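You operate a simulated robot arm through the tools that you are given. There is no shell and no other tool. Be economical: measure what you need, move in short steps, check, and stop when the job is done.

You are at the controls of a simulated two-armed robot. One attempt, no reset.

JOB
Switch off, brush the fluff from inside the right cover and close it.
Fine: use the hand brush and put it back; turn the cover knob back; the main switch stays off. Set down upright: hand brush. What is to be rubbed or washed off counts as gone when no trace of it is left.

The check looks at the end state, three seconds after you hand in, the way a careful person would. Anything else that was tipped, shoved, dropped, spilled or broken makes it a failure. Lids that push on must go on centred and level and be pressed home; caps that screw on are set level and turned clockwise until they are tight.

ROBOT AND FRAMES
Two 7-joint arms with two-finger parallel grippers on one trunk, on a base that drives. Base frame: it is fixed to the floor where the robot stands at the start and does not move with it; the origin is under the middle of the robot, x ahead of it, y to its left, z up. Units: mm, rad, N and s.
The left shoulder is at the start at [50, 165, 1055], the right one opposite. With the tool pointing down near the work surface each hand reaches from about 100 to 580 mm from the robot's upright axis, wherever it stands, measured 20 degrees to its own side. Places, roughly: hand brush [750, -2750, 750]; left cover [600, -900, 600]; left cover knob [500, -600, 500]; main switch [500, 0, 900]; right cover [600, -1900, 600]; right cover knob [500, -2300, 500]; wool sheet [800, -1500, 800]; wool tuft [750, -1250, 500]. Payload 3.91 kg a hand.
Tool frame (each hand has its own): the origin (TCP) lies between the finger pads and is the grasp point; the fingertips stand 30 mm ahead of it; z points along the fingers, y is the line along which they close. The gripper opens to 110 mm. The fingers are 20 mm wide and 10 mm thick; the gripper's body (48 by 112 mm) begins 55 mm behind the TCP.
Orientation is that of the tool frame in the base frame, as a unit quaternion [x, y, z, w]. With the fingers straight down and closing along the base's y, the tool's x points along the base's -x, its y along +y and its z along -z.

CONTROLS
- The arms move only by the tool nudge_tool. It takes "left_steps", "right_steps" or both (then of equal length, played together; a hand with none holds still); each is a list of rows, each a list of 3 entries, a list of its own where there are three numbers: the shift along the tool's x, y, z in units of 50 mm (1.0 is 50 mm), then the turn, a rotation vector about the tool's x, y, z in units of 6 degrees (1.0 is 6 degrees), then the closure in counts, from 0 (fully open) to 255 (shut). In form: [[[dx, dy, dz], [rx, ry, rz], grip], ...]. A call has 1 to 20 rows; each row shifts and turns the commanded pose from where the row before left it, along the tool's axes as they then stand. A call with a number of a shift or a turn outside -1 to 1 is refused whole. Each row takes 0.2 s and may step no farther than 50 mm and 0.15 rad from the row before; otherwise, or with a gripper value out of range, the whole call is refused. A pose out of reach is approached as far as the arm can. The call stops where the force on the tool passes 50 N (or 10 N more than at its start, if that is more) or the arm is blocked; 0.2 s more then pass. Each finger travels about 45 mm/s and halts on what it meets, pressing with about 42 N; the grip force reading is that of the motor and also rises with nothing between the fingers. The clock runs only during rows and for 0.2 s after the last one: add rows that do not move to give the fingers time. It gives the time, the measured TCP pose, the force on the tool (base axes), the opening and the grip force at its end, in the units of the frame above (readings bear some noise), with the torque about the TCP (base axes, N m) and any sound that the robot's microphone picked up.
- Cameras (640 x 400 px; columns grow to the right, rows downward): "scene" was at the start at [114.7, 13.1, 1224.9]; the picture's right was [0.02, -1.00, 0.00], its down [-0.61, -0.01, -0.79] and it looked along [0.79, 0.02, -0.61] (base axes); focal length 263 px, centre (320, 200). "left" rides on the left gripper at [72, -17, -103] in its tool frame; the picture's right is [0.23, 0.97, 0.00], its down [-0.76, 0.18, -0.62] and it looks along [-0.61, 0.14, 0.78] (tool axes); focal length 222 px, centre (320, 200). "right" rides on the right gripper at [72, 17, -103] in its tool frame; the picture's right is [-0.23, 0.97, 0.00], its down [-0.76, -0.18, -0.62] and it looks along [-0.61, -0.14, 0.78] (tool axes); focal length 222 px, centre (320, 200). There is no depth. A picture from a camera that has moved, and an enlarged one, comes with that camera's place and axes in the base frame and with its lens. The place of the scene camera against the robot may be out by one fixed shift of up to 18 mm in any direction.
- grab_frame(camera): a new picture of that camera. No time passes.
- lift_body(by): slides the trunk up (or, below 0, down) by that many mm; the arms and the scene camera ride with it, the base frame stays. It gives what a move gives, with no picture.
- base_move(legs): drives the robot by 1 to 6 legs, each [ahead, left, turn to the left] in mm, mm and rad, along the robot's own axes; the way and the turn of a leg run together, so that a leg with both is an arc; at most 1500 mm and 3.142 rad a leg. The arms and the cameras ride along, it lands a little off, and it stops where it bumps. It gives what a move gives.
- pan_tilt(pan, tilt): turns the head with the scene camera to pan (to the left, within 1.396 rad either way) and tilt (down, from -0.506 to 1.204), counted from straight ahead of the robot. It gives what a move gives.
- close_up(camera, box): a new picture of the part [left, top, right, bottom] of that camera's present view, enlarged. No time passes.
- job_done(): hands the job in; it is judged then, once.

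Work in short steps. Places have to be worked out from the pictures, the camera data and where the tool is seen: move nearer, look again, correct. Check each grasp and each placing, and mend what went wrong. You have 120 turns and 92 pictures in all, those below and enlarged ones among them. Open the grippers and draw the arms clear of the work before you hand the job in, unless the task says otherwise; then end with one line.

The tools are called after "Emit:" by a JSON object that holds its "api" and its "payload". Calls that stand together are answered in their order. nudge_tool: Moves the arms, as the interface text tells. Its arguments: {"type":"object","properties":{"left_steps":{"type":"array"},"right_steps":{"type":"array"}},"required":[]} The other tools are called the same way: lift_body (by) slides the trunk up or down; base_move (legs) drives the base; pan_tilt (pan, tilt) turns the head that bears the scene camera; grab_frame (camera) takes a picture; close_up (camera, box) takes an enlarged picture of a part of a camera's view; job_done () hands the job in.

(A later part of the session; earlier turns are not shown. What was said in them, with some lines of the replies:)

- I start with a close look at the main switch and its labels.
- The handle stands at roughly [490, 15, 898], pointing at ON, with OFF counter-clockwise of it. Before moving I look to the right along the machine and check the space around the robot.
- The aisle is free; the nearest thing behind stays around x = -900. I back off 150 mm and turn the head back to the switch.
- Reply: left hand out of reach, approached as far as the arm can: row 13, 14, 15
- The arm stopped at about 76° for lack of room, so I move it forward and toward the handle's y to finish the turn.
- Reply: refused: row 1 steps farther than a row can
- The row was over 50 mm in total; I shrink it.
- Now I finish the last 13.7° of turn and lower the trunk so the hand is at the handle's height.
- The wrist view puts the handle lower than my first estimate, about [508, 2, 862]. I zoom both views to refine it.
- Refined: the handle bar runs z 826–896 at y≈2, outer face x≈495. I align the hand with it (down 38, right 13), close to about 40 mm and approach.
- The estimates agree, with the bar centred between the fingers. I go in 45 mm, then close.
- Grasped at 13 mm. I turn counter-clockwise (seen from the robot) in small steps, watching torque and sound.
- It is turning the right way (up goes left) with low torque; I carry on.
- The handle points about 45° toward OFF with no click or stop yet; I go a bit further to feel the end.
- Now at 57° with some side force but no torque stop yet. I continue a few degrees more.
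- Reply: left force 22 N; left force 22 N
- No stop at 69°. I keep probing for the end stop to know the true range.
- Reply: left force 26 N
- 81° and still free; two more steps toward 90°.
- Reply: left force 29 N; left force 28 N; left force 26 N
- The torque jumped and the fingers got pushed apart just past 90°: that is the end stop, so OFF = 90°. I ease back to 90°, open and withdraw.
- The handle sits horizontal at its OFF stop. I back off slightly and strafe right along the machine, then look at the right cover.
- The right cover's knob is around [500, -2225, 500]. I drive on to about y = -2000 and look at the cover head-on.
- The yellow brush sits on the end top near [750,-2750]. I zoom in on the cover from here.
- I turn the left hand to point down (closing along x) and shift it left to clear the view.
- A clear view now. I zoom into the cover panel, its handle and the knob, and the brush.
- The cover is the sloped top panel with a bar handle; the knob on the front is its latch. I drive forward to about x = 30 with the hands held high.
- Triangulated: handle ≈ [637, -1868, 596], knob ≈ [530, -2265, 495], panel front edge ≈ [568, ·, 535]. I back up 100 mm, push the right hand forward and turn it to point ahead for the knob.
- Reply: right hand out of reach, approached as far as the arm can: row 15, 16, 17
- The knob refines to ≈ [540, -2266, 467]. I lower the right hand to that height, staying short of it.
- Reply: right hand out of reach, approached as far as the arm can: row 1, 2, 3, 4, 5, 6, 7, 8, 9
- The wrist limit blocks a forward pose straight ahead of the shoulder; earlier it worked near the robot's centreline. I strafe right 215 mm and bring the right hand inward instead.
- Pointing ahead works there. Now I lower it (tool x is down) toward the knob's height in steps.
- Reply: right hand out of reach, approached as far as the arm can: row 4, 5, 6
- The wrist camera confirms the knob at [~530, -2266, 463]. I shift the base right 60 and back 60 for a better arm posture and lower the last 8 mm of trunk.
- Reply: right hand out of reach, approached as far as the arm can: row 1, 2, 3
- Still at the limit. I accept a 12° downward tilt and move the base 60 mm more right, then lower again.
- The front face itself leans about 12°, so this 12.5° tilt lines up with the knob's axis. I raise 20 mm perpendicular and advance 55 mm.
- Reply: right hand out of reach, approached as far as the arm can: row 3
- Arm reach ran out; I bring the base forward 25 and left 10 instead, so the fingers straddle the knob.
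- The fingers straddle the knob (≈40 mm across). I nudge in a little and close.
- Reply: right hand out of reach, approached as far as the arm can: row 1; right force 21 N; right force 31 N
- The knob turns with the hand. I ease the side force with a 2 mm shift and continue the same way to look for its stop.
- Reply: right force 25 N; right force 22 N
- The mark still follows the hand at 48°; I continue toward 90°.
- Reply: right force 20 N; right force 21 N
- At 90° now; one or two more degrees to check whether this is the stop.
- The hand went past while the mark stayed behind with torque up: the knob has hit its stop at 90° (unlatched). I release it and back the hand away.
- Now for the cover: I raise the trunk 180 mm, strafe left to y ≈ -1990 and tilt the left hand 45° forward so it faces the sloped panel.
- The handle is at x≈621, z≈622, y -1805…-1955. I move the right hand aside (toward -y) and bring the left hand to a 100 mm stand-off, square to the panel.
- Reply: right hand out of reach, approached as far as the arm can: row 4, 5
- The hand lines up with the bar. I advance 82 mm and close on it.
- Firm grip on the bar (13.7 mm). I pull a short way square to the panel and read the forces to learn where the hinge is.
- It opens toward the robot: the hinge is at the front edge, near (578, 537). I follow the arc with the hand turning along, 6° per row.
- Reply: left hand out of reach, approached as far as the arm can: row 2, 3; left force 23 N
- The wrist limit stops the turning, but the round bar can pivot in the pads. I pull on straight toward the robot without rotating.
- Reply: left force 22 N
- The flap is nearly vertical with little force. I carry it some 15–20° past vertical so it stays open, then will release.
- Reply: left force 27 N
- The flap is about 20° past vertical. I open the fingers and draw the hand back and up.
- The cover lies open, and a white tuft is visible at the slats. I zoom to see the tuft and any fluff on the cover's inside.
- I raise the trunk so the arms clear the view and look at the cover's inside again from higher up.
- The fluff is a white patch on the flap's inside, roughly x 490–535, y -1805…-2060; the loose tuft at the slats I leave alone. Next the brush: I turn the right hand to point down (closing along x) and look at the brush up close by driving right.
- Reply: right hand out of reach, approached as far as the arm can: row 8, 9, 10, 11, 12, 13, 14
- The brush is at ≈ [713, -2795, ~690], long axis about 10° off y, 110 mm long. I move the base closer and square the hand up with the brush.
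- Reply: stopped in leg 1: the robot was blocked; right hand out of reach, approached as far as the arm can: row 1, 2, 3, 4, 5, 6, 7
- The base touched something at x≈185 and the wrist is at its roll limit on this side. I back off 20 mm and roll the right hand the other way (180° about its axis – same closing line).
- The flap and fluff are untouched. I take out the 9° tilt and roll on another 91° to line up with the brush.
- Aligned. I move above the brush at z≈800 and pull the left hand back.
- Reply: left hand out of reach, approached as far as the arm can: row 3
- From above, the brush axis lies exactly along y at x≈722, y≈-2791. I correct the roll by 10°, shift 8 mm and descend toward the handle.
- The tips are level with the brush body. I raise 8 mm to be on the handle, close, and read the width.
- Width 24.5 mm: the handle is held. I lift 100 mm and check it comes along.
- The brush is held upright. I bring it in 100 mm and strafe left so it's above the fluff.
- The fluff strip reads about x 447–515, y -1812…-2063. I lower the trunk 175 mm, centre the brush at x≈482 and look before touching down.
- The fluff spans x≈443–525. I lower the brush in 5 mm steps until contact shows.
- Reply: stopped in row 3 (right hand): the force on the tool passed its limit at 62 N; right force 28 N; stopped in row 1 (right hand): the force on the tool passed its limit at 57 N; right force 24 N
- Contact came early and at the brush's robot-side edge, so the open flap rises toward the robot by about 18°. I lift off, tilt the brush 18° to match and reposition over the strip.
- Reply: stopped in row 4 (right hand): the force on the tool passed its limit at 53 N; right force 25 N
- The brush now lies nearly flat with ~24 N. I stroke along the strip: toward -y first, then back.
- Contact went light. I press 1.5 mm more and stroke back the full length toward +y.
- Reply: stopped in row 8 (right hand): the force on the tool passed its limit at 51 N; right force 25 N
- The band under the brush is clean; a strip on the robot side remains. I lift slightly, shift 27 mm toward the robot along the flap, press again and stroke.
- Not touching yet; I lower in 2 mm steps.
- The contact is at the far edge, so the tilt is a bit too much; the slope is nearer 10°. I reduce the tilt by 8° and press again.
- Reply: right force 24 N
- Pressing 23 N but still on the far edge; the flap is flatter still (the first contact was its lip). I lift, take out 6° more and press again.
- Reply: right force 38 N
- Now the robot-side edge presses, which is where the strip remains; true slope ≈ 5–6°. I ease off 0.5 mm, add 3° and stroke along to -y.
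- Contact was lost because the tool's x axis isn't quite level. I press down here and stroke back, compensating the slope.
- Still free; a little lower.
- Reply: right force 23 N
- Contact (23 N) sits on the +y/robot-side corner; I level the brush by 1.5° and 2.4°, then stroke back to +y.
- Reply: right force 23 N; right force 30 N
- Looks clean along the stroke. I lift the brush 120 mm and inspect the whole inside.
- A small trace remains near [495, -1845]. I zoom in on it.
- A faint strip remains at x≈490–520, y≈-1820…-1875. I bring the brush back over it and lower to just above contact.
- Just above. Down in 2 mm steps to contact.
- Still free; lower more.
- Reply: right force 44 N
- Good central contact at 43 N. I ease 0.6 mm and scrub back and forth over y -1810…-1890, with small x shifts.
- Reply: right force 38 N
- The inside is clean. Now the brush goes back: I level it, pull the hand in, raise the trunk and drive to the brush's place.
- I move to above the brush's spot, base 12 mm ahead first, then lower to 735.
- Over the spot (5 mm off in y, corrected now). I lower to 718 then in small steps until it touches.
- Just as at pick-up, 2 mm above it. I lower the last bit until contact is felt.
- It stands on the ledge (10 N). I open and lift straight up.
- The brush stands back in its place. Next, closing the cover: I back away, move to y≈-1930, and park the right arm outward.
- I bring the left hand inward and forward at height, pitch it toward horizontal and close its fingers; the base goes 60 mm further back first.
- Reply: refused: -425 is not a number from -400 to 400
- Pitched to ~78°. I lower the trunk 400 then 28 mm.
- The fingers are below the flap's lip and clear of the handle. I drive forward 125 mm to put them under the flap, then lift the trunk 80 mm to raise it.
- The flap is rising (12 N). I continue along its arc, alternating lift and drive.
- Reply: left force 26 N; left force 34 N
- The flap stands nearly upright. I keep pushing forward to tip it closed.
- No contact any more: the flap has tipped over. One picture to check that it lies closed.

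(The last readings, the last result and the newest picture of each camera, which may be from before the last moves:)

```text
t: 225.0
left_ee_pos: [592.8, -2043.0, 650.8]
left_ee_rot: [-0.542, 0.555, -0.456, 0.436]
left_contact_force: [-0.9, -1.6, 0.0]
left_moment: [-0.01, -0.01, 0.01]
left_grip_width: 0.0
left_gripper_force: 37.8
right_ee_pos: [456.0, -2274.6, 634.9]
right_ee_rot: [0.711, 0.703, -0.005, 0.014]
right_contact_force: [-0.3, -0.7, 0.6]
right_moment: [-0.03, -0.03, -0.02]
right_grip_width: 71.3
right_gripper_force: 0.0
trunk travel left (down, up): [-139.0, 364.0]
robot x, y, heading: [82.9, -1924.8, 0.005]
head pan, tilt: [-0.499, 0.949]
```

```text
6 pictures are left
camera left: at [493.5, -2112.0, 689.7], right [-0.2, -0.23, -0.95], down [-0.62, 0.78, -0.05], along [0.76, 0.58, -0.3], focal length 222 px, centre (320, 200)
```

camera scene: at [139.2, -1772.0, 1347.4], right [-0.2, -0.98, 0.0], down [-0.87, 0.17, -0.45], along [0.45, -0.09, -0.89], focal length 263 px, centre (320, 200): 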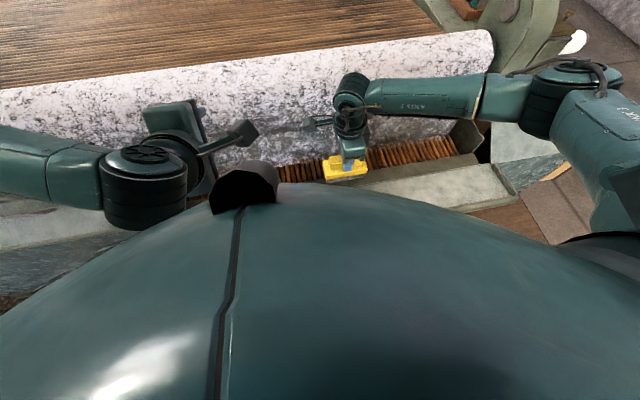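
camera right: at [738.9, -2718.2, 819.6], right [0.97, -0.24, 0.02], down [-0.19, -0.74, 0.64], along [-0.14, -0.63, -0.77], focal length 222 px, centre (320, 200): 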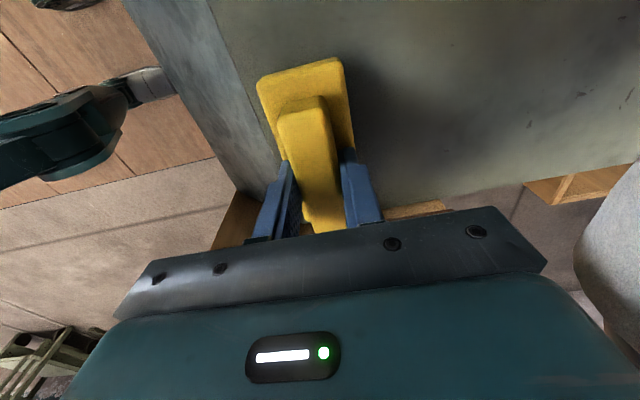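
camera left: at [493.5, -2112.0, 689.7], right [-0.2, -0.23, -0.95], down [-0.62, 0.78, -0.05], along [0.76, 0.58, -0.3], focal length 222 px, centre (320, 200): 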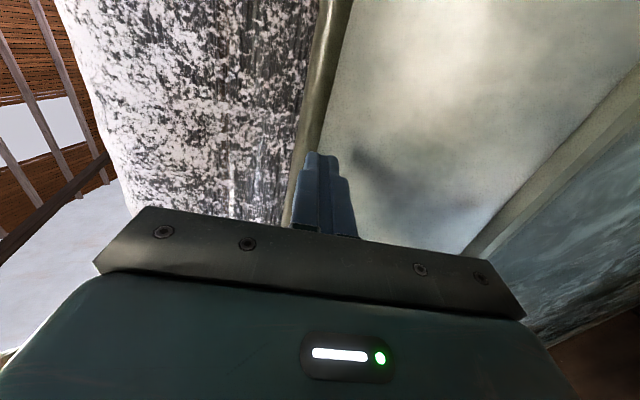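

It looks closed. I press it down gently with the fingers to make sure it is fully home.

Emit:
{"api": "nudge_tool", "payload": {"left_steps": [[[0, 0.4, 0], [0, 0, 0], 255], [[0, 0.2, 0], [0, 0, 0], 255], [[0, 0.2, 0], [0, 0, 0], 255], [[0, 0.1, 0], [0, 0, 0], 255], [[0, 0.1, 0], [0, 0, 0], 255], [[0, 0.1, 0], [0, 0, 0], 255], [[0, 0, 0], [0, 0, 0], 255]]}}

```text
t: 226.6
left_ee_pos: [581.2, -2043.3, 596.4]
left_ee_rot: [-0.541, 0.555, -0.455, 0.438]
left_contact_force: [-0.6, 0.6, 0.7]
left_moment: [0.0, 0.0, 0.03]
left_grip_width: 0.0
left_gripper_force: 37.4
right_ee_pos: [455.6, -2274.3, 636.8]
right_ee_rot: [0.711, 0.703, -0.005, 0.014]
right_contact_force: [0.4, -0.4, 0.3]
right_moment: [0.01, -0.03, 0.02]
right_grip_width: 71.2
right_gripper_force: 0.2
trunk travel left (down, up): [-139.0, 364.0]
robot x, y, heading: [80.1, -1924.7, 0.006]
head pan, tilt: [-0.499, 0.949]
```

I push forward along the fingers until the tip meets the panel.

Emit:
{"api": "nudge_tool", "payload": {"left_steps": [[[0, 0, 0.2], [0, 0, 0], 255], [[0, 0, 0.1], [0, 0, 0], 255], [[0, 0, 0.1], [0, 0, 0], 255], [[0, 0, 0.1], [0, 0, 0], 255], [[0, 0, 0], [0, 0, 0], 255]]}}

```text
t: 227.1
left_ee_pos: [586.6, -2044.0, 596.7]
left_ee_rot: [-0.541, 0.554, -0.456, 0.439]
left_contact_force: [-19.2, 9.8, 18.4]
left_moment: [0.26, -0.24, 0.37]
left_grip_width: 0.0
left_gripper_force: 37.6
right_ee_pos: [453.0, -2272.8, 638.9]
right_ee_rot: [0.711, 0.703, -0.005, 0.015]
right_contact_force: [0.0, 0.4, -0.2]
right_moment: [0.02, -0.02, -0.04]
right_grip_width: 71.1
right_gripper_force: 0.1
trunk travel left (down, up): [-139.0, 364.0]
robot x, y, heading: [82.1, -1920.4, 0.003]
head pan, tilt: [-0.499, 0.949]
stopped in row 2 (left hand): the force on the tool passed its limit at 59 N (the readings are from after the stop); the commanded pose is now the measured one
```

The panel is solidly home. Now the knob: I back off, lower the trunk and strafe so the left hand (still rolled) faces the knob.

Emit:
{"api": "base_move", "payload": {"legs": [[-215, 0, 0], [0, -224, 0]]}}

Emit:
{"api": "lift_body", "payload": {"by": -110}}

Emit:
{"api": "nudge_tool", "payload": {"left_steps": [[[0, 0, 0.3], [0, 0, 0], 100], [[0, 0, 0.3], [0, 0, 0], 100], [[0, 0, 0.3], [0, 0, 0], 100], [[0, 0, 0], [0, 0, 0], 100], [[0, 0, 0], [0, 0, 0], 100]]}}

Emit:
{"api": "grab_frame", "payload": {"camera": "left"}}

```text
t: 230.9
left_ee_pos: [375.5, -2269.0, 595.0]
left_ee_rot: [-0.542, 0.557, -0.454, 0.436]
left_contact_force: [0.8, 0.8, 0.2]
left_moment: [0.0, -0.02, 0.02]
left_grip_width: 0.0
left_gripper_force: 37.9
right_ee_pos: [242.8, -2499.1, 636.4]
right_ee_rot: [0.711, 0.703, -0.006, 0.014]
right_contact_force: [0.7, -0.1, -0.8]
right_moment: [-0.02, -0.02, 0.0]
right_grip_width: 71.3
right_gripper_force: 0.0
trunk travel left (down, up): [-139.0, 364.0]
robot x, y, heading: [-132.6, -2149.4, 0.001]
head pan, tilt: [-0.499, 0.949]
```

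```text
t: 232.3
left_ee_pos: [373.6, -2268.9, 484.1]
left_ee_rot: [-0.542, 0.556, -0.454, 0.436]
left_contact_force: [-0.3, 0.4, -0.3]
left_moment: [0.01, 0.01, -0.02]
left_grip_width: 0.2
left_gripper_force: 38.2
right_ee_pos: [242.8, -2497.0, 525.8]
right_ee_rot: [0.711, 0.703, -0.006, 0.015]
right_contact_force: [0.5, -0.3, -0.1]
right_moment: [0.01, 0.0, 0.0]
right_grip_width: 71.2
right_gripper_force: 0.1
trunk travel left (down, up): [-29.0, 474.0]
robot x, y, heading: [-129.2, -2143.0, 0.004]
head pan, tilt: [-0.499, 0.949]
```

```text
t: 233.5
left_ee_pos: [418.7, -2266.4, 475.8]
left_ee_rot: [-0.543, 0.557, -0.453, 0.435]
left_contact_force: [0.1, -0.3, 0.6]
left_moment: [0.04, -0.01, 0.01]
left_grip_width: 67.0
left_gripper_force: 0.0
left hand out of reach, approached as far as the arm can: row 3
right_ee_pos: [242.4, -2497.6, 527.1]
right_ee_rot: [0.711, 0.703, -0.006, 0.014]
right_contact_force: [0.2, 0.3, 0.1]
right_moment: [0.04, 0.03, 0.01]
right_grip_width: 71.1
right_gripper_force: 0.1
trunk travel left (down, up): [-29.0, 474.0]
robot x, y, heading: [-133.0, -2150.4, 0.005]
head pan, tilt: [-0.499, 0.949]
```

```text
5 pictures are left
camera left: at [319.1, -2335.5, 514.9], right [-0.21, -0.23, -0.95], down [-0.62, 0.78, -0.05], along [0.75, 0.58, -0.31], focal length 222 px, centre (320, 200)
```

left: 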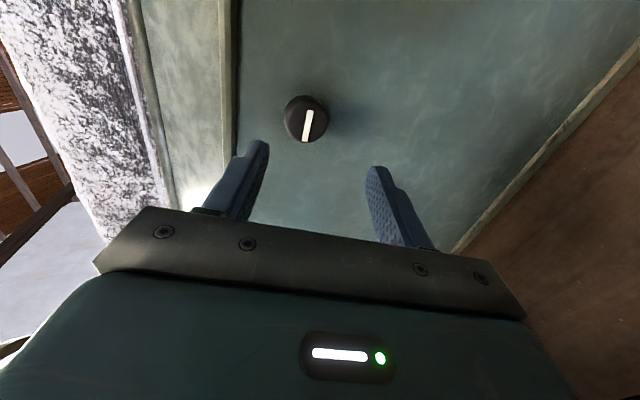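

The cover is clearly closed; the knob reads [525, -2270, 467]. I trim the height by -5 mm and drive 92 mm forward so the fingers straddle it.

Emit:
{"api": "lift_body", "payload": {"by": -5}}

Emit:
{"api": "base_move", "payload": {"legs": [[92, -2, 0]]}}

Emit:
{"api": "grab_frame", "payload": {"camera": "left"}}

```text
t: 234.1
left_ee_pos: [419.3, -2267.7, 469.6]
left_ee_rot: [-0.543, 0.557, -0.453, 0.436]
left_contact_force: [-0.5, 0.5, 0.0]
left_moment: [-0.02, 0.0, -0.01]
left_grip_width: 66.8
left_gripper_force: 0.0
right_ee_pos: [243.2, -2498.0, 521.0]
right_ee_rot: [0.711, 0.703, -0.006, 0.014]
right_contact_force: [-0.4, 0.4, -0.5]
right_moment: [0.02, 0.01, 0.01]
right_grip_width: 71.2
right_gripper_force: 0.1
trunk travel left (down, up): [-24.0, 479.0]
robot x, y, heading: [-133.8, -2146.6, 0.0]
head pan, tilt: [-0.499, 0.949]
```

```text
t: 235.2
left_ee_pos: [511.1, -2267.9, 471.0]
left_ee_rot: [-0.543, 0.557, -0.453, 0.436]
left_contact_force: [-0.8, 0.4, -0.1]
left_moment: [-0.02, 0.01, 0.01]
left_grip_width: 66.8
left_gripper_force: 0.1
right_ee_pos: [333.3, -2499.5, 521.8]
right_ee_rot: [0.711, 0.703, -0.006, 0.014]
right_contact_force: [0.3, 0.6, 0.1]
right_moment: [0.0, 0.0, 0.04]
right_grip_width: 71.3
right_gripper_force: 0.0
trunk travel left (down, up): [-24.0, 479.0]
robot x, y, heading: [-38.5, -2147.1, 0.004]
head pan, tilt: [-0.499, 0.949]
```

```text
4 pictures are left
camera left: at [410.2, -2337.4, 510.0], right [-0.21, -0.23, -0.95], down [-0.62, 0.78, -0.05], along [0.75, 0.58, -0.31], focal length 222 px, centre (320, 200)
```

left: 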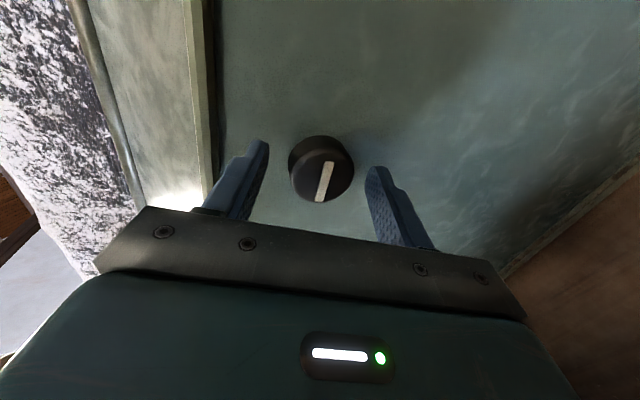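

Well centred. I go in 6 mm, close, and turn it back clockwise, in two halves.

Emit:
{"api": "nudge_tool", "payload": {"left_steps": [[[0, 0, 0.12], [0, 0, 0], 100], [[0, 0, 0], [0, 0, 0], 255], [[0, 0, 0], [0, 0, 0], 255], [[0, 0, 0], [0, 0, 0], 255], [[0, 0, 0], [0, 0, 1], 255], [[0, 0, 0], [0, 0, 1], 255], [[0, 0, 0], [0, 0, 1], 255], [[0, 0, 0], [0, 0, 0], 255]]}}

Emit:
{"api": "nudge_tool", "payload": {"left_steps": [[[0, 0, 0], [0, 0, 1], 255], [[0, 0, 0], [0, 0, 1], 255], [[0, 0, 0], [0, 0, 1], 255], [[0, 0, 0], [0, 0, 1], 255], [[0, 0, 0], [0, 0, 1], 255], [[0, 0, 0], [0, 0, 0], 255]]}}

```text
t: 237.0
left_ee_pos: [514.7, -2268.1, 468.9]
left_ee_rot: [-0.449, 0.636, -0.379, 0.5]
left_contact_force: [-3.1, 1.6, -6.5]
left_moment: [0.01, -0.52, 0.64]
left_grip_width: 42.4
left_gripper_force: 45.0
right_ee_pos: [334.3, -2498.0, 520.1]
right_ee_rot: [0.71, 0.704, -0.007, 0.013]
right_contact_force: [0.0, -0.9, -0.8]
right_moment: [0.0, -0.01, -0.01]
right_grip_width: 71.3
right_gripper_force: 0.0
trunk travel left (down, up): [-24.0, 479.0]
robot x, y, heading: [-40.7, -2146.3, 0.007]
head pan, tilt: [-0.499, 0.949]
```

```text
t: 238.4
left_ee_pos: [515.9, -2267.4, 470.0]
left_ee_rot: [-0.269, 0.731, -0.236, 0.581]
left_contact_force: [-1.6, 2.4, -9.3]
left_moment: [0.0, -0.72, 0.17]
left_grip_width: 41.3
left_gripper_force: 45.2
right_ee_pos: [333.5, -2499.6, 520.3]
right_ee_rot: [0.711, 0.703, -0.007, 0.013]
right_contact_force: [-0.1, 0.4, 0.2]
right_moment: [-0.01, 0.02, 0.02]
right_grip_width: 71.4
right_gripper_force: 0.1
trunk travel left (down, up): [-24.0, 479.0]
robot x, y, heading: [-35.7, -2150.5, 0.001]
head pan, tilt: [-0.499, 0.949]
```

48° done with low forces; I turn on to the stop.

Emit:
{"api": "nudge_tool", "payload": {"left_steps": [[[0, 0, 0], [0, 0, 1], 255], [[0, 0, 0], [0, 0, 1], 255], [[0, 0, 0], [0, 0, 1], 255], [[0, 0, 0], [0, 0, 1], 255], [[0, 0, 0], [0, 0, 1], 255], [[0, 0, 0], [0, 0, 1], 255], [[0, 0, 0], [0, 0, 0], 255]]}}

Emit:
{"api": "nudge_tool", "payload": {"left_steps": [[[0, 0, 0], [0, 0, 1], 255], [[0, 0, 0], [0, 0, 1], 255], [[0, 0, 0], [0, 0, 0.6], 255], [[0, 0, 0], [0, 0, 0], 255]]}}

Emit:
{"api": "close_up", "payload": {"camera": "left", "box": [180, 40, 460, 240]}}

```text
t: 240.0
left_ee_pos: [515.0, -2268.6, 469.3]
left_ee_rot: [-0.03, 0.778, -0.044, 0.626]
left_contact_force: [-10.3, 14.1, -3.8]
left_moment: [0.08, 0.55, 0.5]
left_grip_width: 41.0
left_gripper_force: 44.9
right_ee_pos: [334.3, -2499.9, 520.2]
right_ee_rot: [0.711, 0.703, -0.006, 0.014]
right_contact_force: [0.1, -0.1, -0.5]
right_moment: [-0.03, 0.03, -0.02]
right_grip_width: 71.1
right_gripper_force: 0.0
trunk travel left (down, up): [-24.0, 479.0]
robot x, y, heading: [-38.8, -2150.3, 0.003]
head pan, tilt: [-0.499, 0.949]
```

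```text
t: 241.0
left_ee_pos: [516.8, -2267.3, 469.7]
left_ee_rot: [0.074, 0.776, 0.042, 0.625]
left_contact_force: [-7.9, 16.4, -5.1]
left_moment: [0.1, 0.34, 0.59]
left_grip_width: 41.1
left_gripper_force: 44.9
right_ee_pos: [334.1, -2499.2, 521.2]
right_ee_rot: [0.711, 0.703, -0.006, 0.014]
right_contact_force: [-0.3, 0.3, 0.2]
right_moment: [-0.02, 0.02, 0.0]
right_grip_width: 71.3
right_gripper_force: 0.1
trunk travel left (down, up): [-24.0, 479.0]
robot x, y, heading: [-38.7, -2148.6, 0.003]
head pan, tilt: [-0.499, 0.949]
```

```text
2.00 times, centred on (320, 140) of left
camera zoom: at [399.3, -2268.3, 419.6], right [0.02, 1.0, -0.07], down [-0.44, 0.07, 0.9], along [0.9, 0.02, 0.44], focal length 444 px, centre (320, 320)
```

zoom: 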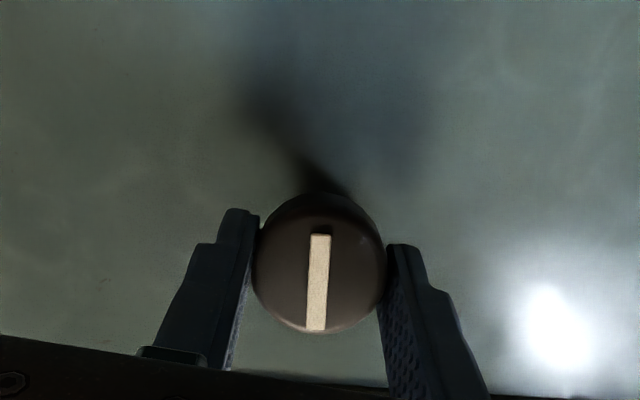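

The mark is vertical again within about 2°, as at the start. I turn a bit more to confirm it sits at its stop.

Emit:
{"api": "nudge_tool", "payload": {"left_steps": [[[0, 0, 0], [0, 0, 1], 255], [[0, 0, 0], [0, 0, 0], 255]]}}

Emit:
{"api": "close_up", "payload": {"camera": "left", "box": [180, 40, 460, 240]}}

```text
t: 241.6
left_ee_pos: [517.1, -2267.5, 471.2]
left_ee_rot: [0.116, 0.77, 0.073, 0.624]
left_contact_force: [-4.1, 17.1, 0.5]
left_moment: [-0.65, 0.28, 0.64]
left_grip_width: 41.2
left_gripper_force: 45.3
right_ee_pos: [333.9, -2498.5, 522.0]
right_ee_rot: [0.711, 0.703, -0.005, 0.014]
right_contact_force: [-0.2, 0.0, -0.5]
right_moment: [0.01, -0.01, 0.01]
right_grip_width: 71.3
right_gripper_force: 0.2
trunk travel left (down, up): [-24.0, 479.0]
robot x, y, heading: [-37.2, -2152.6, 0.006]
head pan, tilt: [-0.499, 0.949]
```

```text
2.00 times, centred on (320, 140) of left
camera zoom: at [400.0, -2260.9, 420.6], right [0.04, 1.0, 0.04], down [-0.44, -0.01, 0.9], along [0.89, -0.05, 0.44], focal length 444 px, centre (320, 320)
```

zoom: 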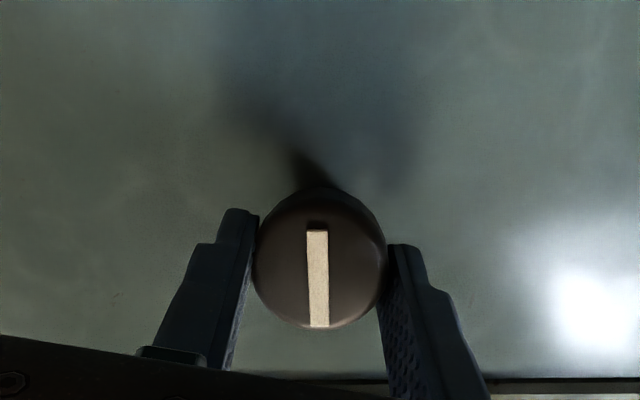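

Torque rose to 0.65 N m and the mark stayed behind: the knob is at its closed stop. I relax, open, and back away.

Emit:
{"api": "nudge_tool", "payload": {"left_steps": [[[0, 0, 0], [0, 0, -1], 255], [[0, 0, 0], [0, 0, 0], 80], [[0, 0, 0], [0, 0, 0], 80], [[0, 0, 0], [0, 0, 0], 80], [[0, 0, 0], [0, 0, 0], 80]]}}

Emit:
{"api": "base_move", "payload": {"legs": [[-250, 0, 0]]}}

Emit:
{"api": "lift_body", "payload": {"by": 250}}

Emit:
{"api": "pan_tilt", "payload": {"pan": -0.15, "tilt": 0.65}}

Emit:
{"api": "grab_frame", "payload": {"camera": "scene"}}

```text
t: 242.8
left_ee_pos: [516.2, -2268.3, 469.0]
left_ee_rot: [0.075, 0.775, 0.04, 0.626]
left_contact_force: [0.7, 0.1, -0.2]
left_moment: [0.0, -0.01, -0.03]
left_grip_width: 75.5
left_gripper_force: 0.0
right_ee_pos: [333.8, -2499.6, 519.8]
right_ee_rot: [0.711, 0.704, -0.005, 0.015]
right_contact_force: [0.3, -0.2, 0.3]
right_moment: [-0.03, 0.01, 0.0]
right_grip_width: 71.3
right_gripper_force: 0.0
trunk travel left (down, up): [-24.0, 479.0]
robot x, y, heading: [-40.6, -2148.9, 0.005]
head pan, tilt: [-0.499, 0.949]
```

```text
t: 244.6
left_ee_pos: [266.7, -2268.6, 469.3]
left_ee_rot: [0.075, 0.775, 0.04, 0.626]
left_contact_force: [-0.3, -0.3, -0.2]
left_moment: [0.01, -0.02, -0.01]
left_grip_width: 75.4
left_gripper_force: 0.0
right_ee_pos: [84.8, -2500.6, 521.5]
right_ee_rot: [0.711, 0.703, -0.006, 0.013]
right_contact_force: [-0.6, -0.4, 0.0]
right_moment: [0.01, -0.01, 0.03]
right_grip_width: 71.3
right_gripper_force: 0.3
trunk travel left (down, up): [-24.0, 479.0]
robot x, y, heading: [-290.0, -2150.8, 0.002]
head pan, tilt: [-0.499, 0.949]
```

```text
t: 247.2
left_ee_pos: [267.2, -2269.1, 719.3]
left_ee_rot: [0.075, 0.775, 0.039, 0.626]
left_contact_force: [0.0, 0.0, 0.5]
left_moment: [0.01, 0.0, 0.01]
left_grip_width: 75.5
left_gripper_force: 0.1
right_ee_pos: [84.6, -2499.8, 771.5]
right_ee_rot: [0.711, 0.704, -0.005, 0.014]
right_contact_force: [-0.4, -0.4, -2.0]
right_moment: [0.0, 0.02, -0.01]
right_grip_width: 71.1
right_gripper_force: 0.1
trunk travel left (down, up): [-274.0, 229.0]
robot x, y, heading: [-289.8, -2149.2, 0.004]
head pan, tilt: [-0.499, 0.949]
```

```text
t: 248.0
left_ee_pos: [266.3, -2267.8, 720.2]
left_ee_rot: [0.074, 0.775, 0.041, 0.626]
left_contact_force: [-1.0, 0.7, -0.6]
left_moment: [-0.03, -0.01, 0.0]
left_grip_width: 75.3
left_gripper_force: 0.0
right_ee_pos: [84.9, -2499.6, 772.0]
right_ee_rot: [0.711, 0.703, -0.007, 0.014]
right_contact_force: [-0.5, 0.4, 0.5]
right_moment: [-0.02, -0.02, 0.0]
right_grip_width: 71.1
right_gripper_force: 0.0
trunk travel left (down, up): [-274.0, 229.0]
robot x, y, heading: [-287.5, -2145.7, 0.007]
head pan, tilt: [-0.15, 0.649]
```

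```text
1 pictures are left
camera scene: at [-174.8, -2150.9, 1224.6], right [-0.15, -0.99, 0.0], down [-0.6, 0.09, -0.8], along [0.79, -0.12, -0.61], focal length 263 px, centre (320, 200)
```

scene: 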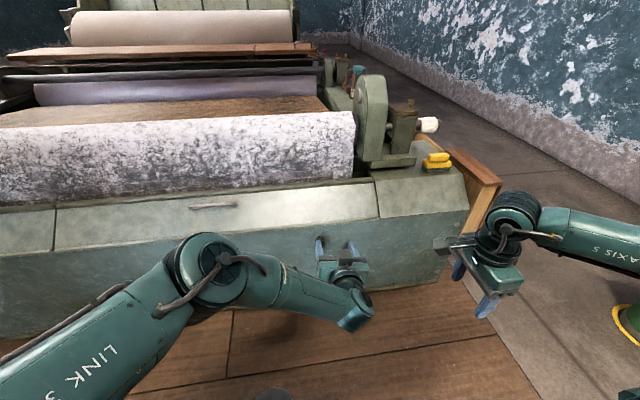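

The cover is flush, the brush stands upright in its place, the knob is at its stop, the switch is off, and both hands are open and clear. I hand in.

Emit:
{"api": "job_done", "payload": {}}

```text
The job is handed in.
```

I finished the job and handed it in: the main switch is off, the fluff is brushed from inside the right cover, and the cover is closed with its knob turned back. The hand brush is back upright in its place.
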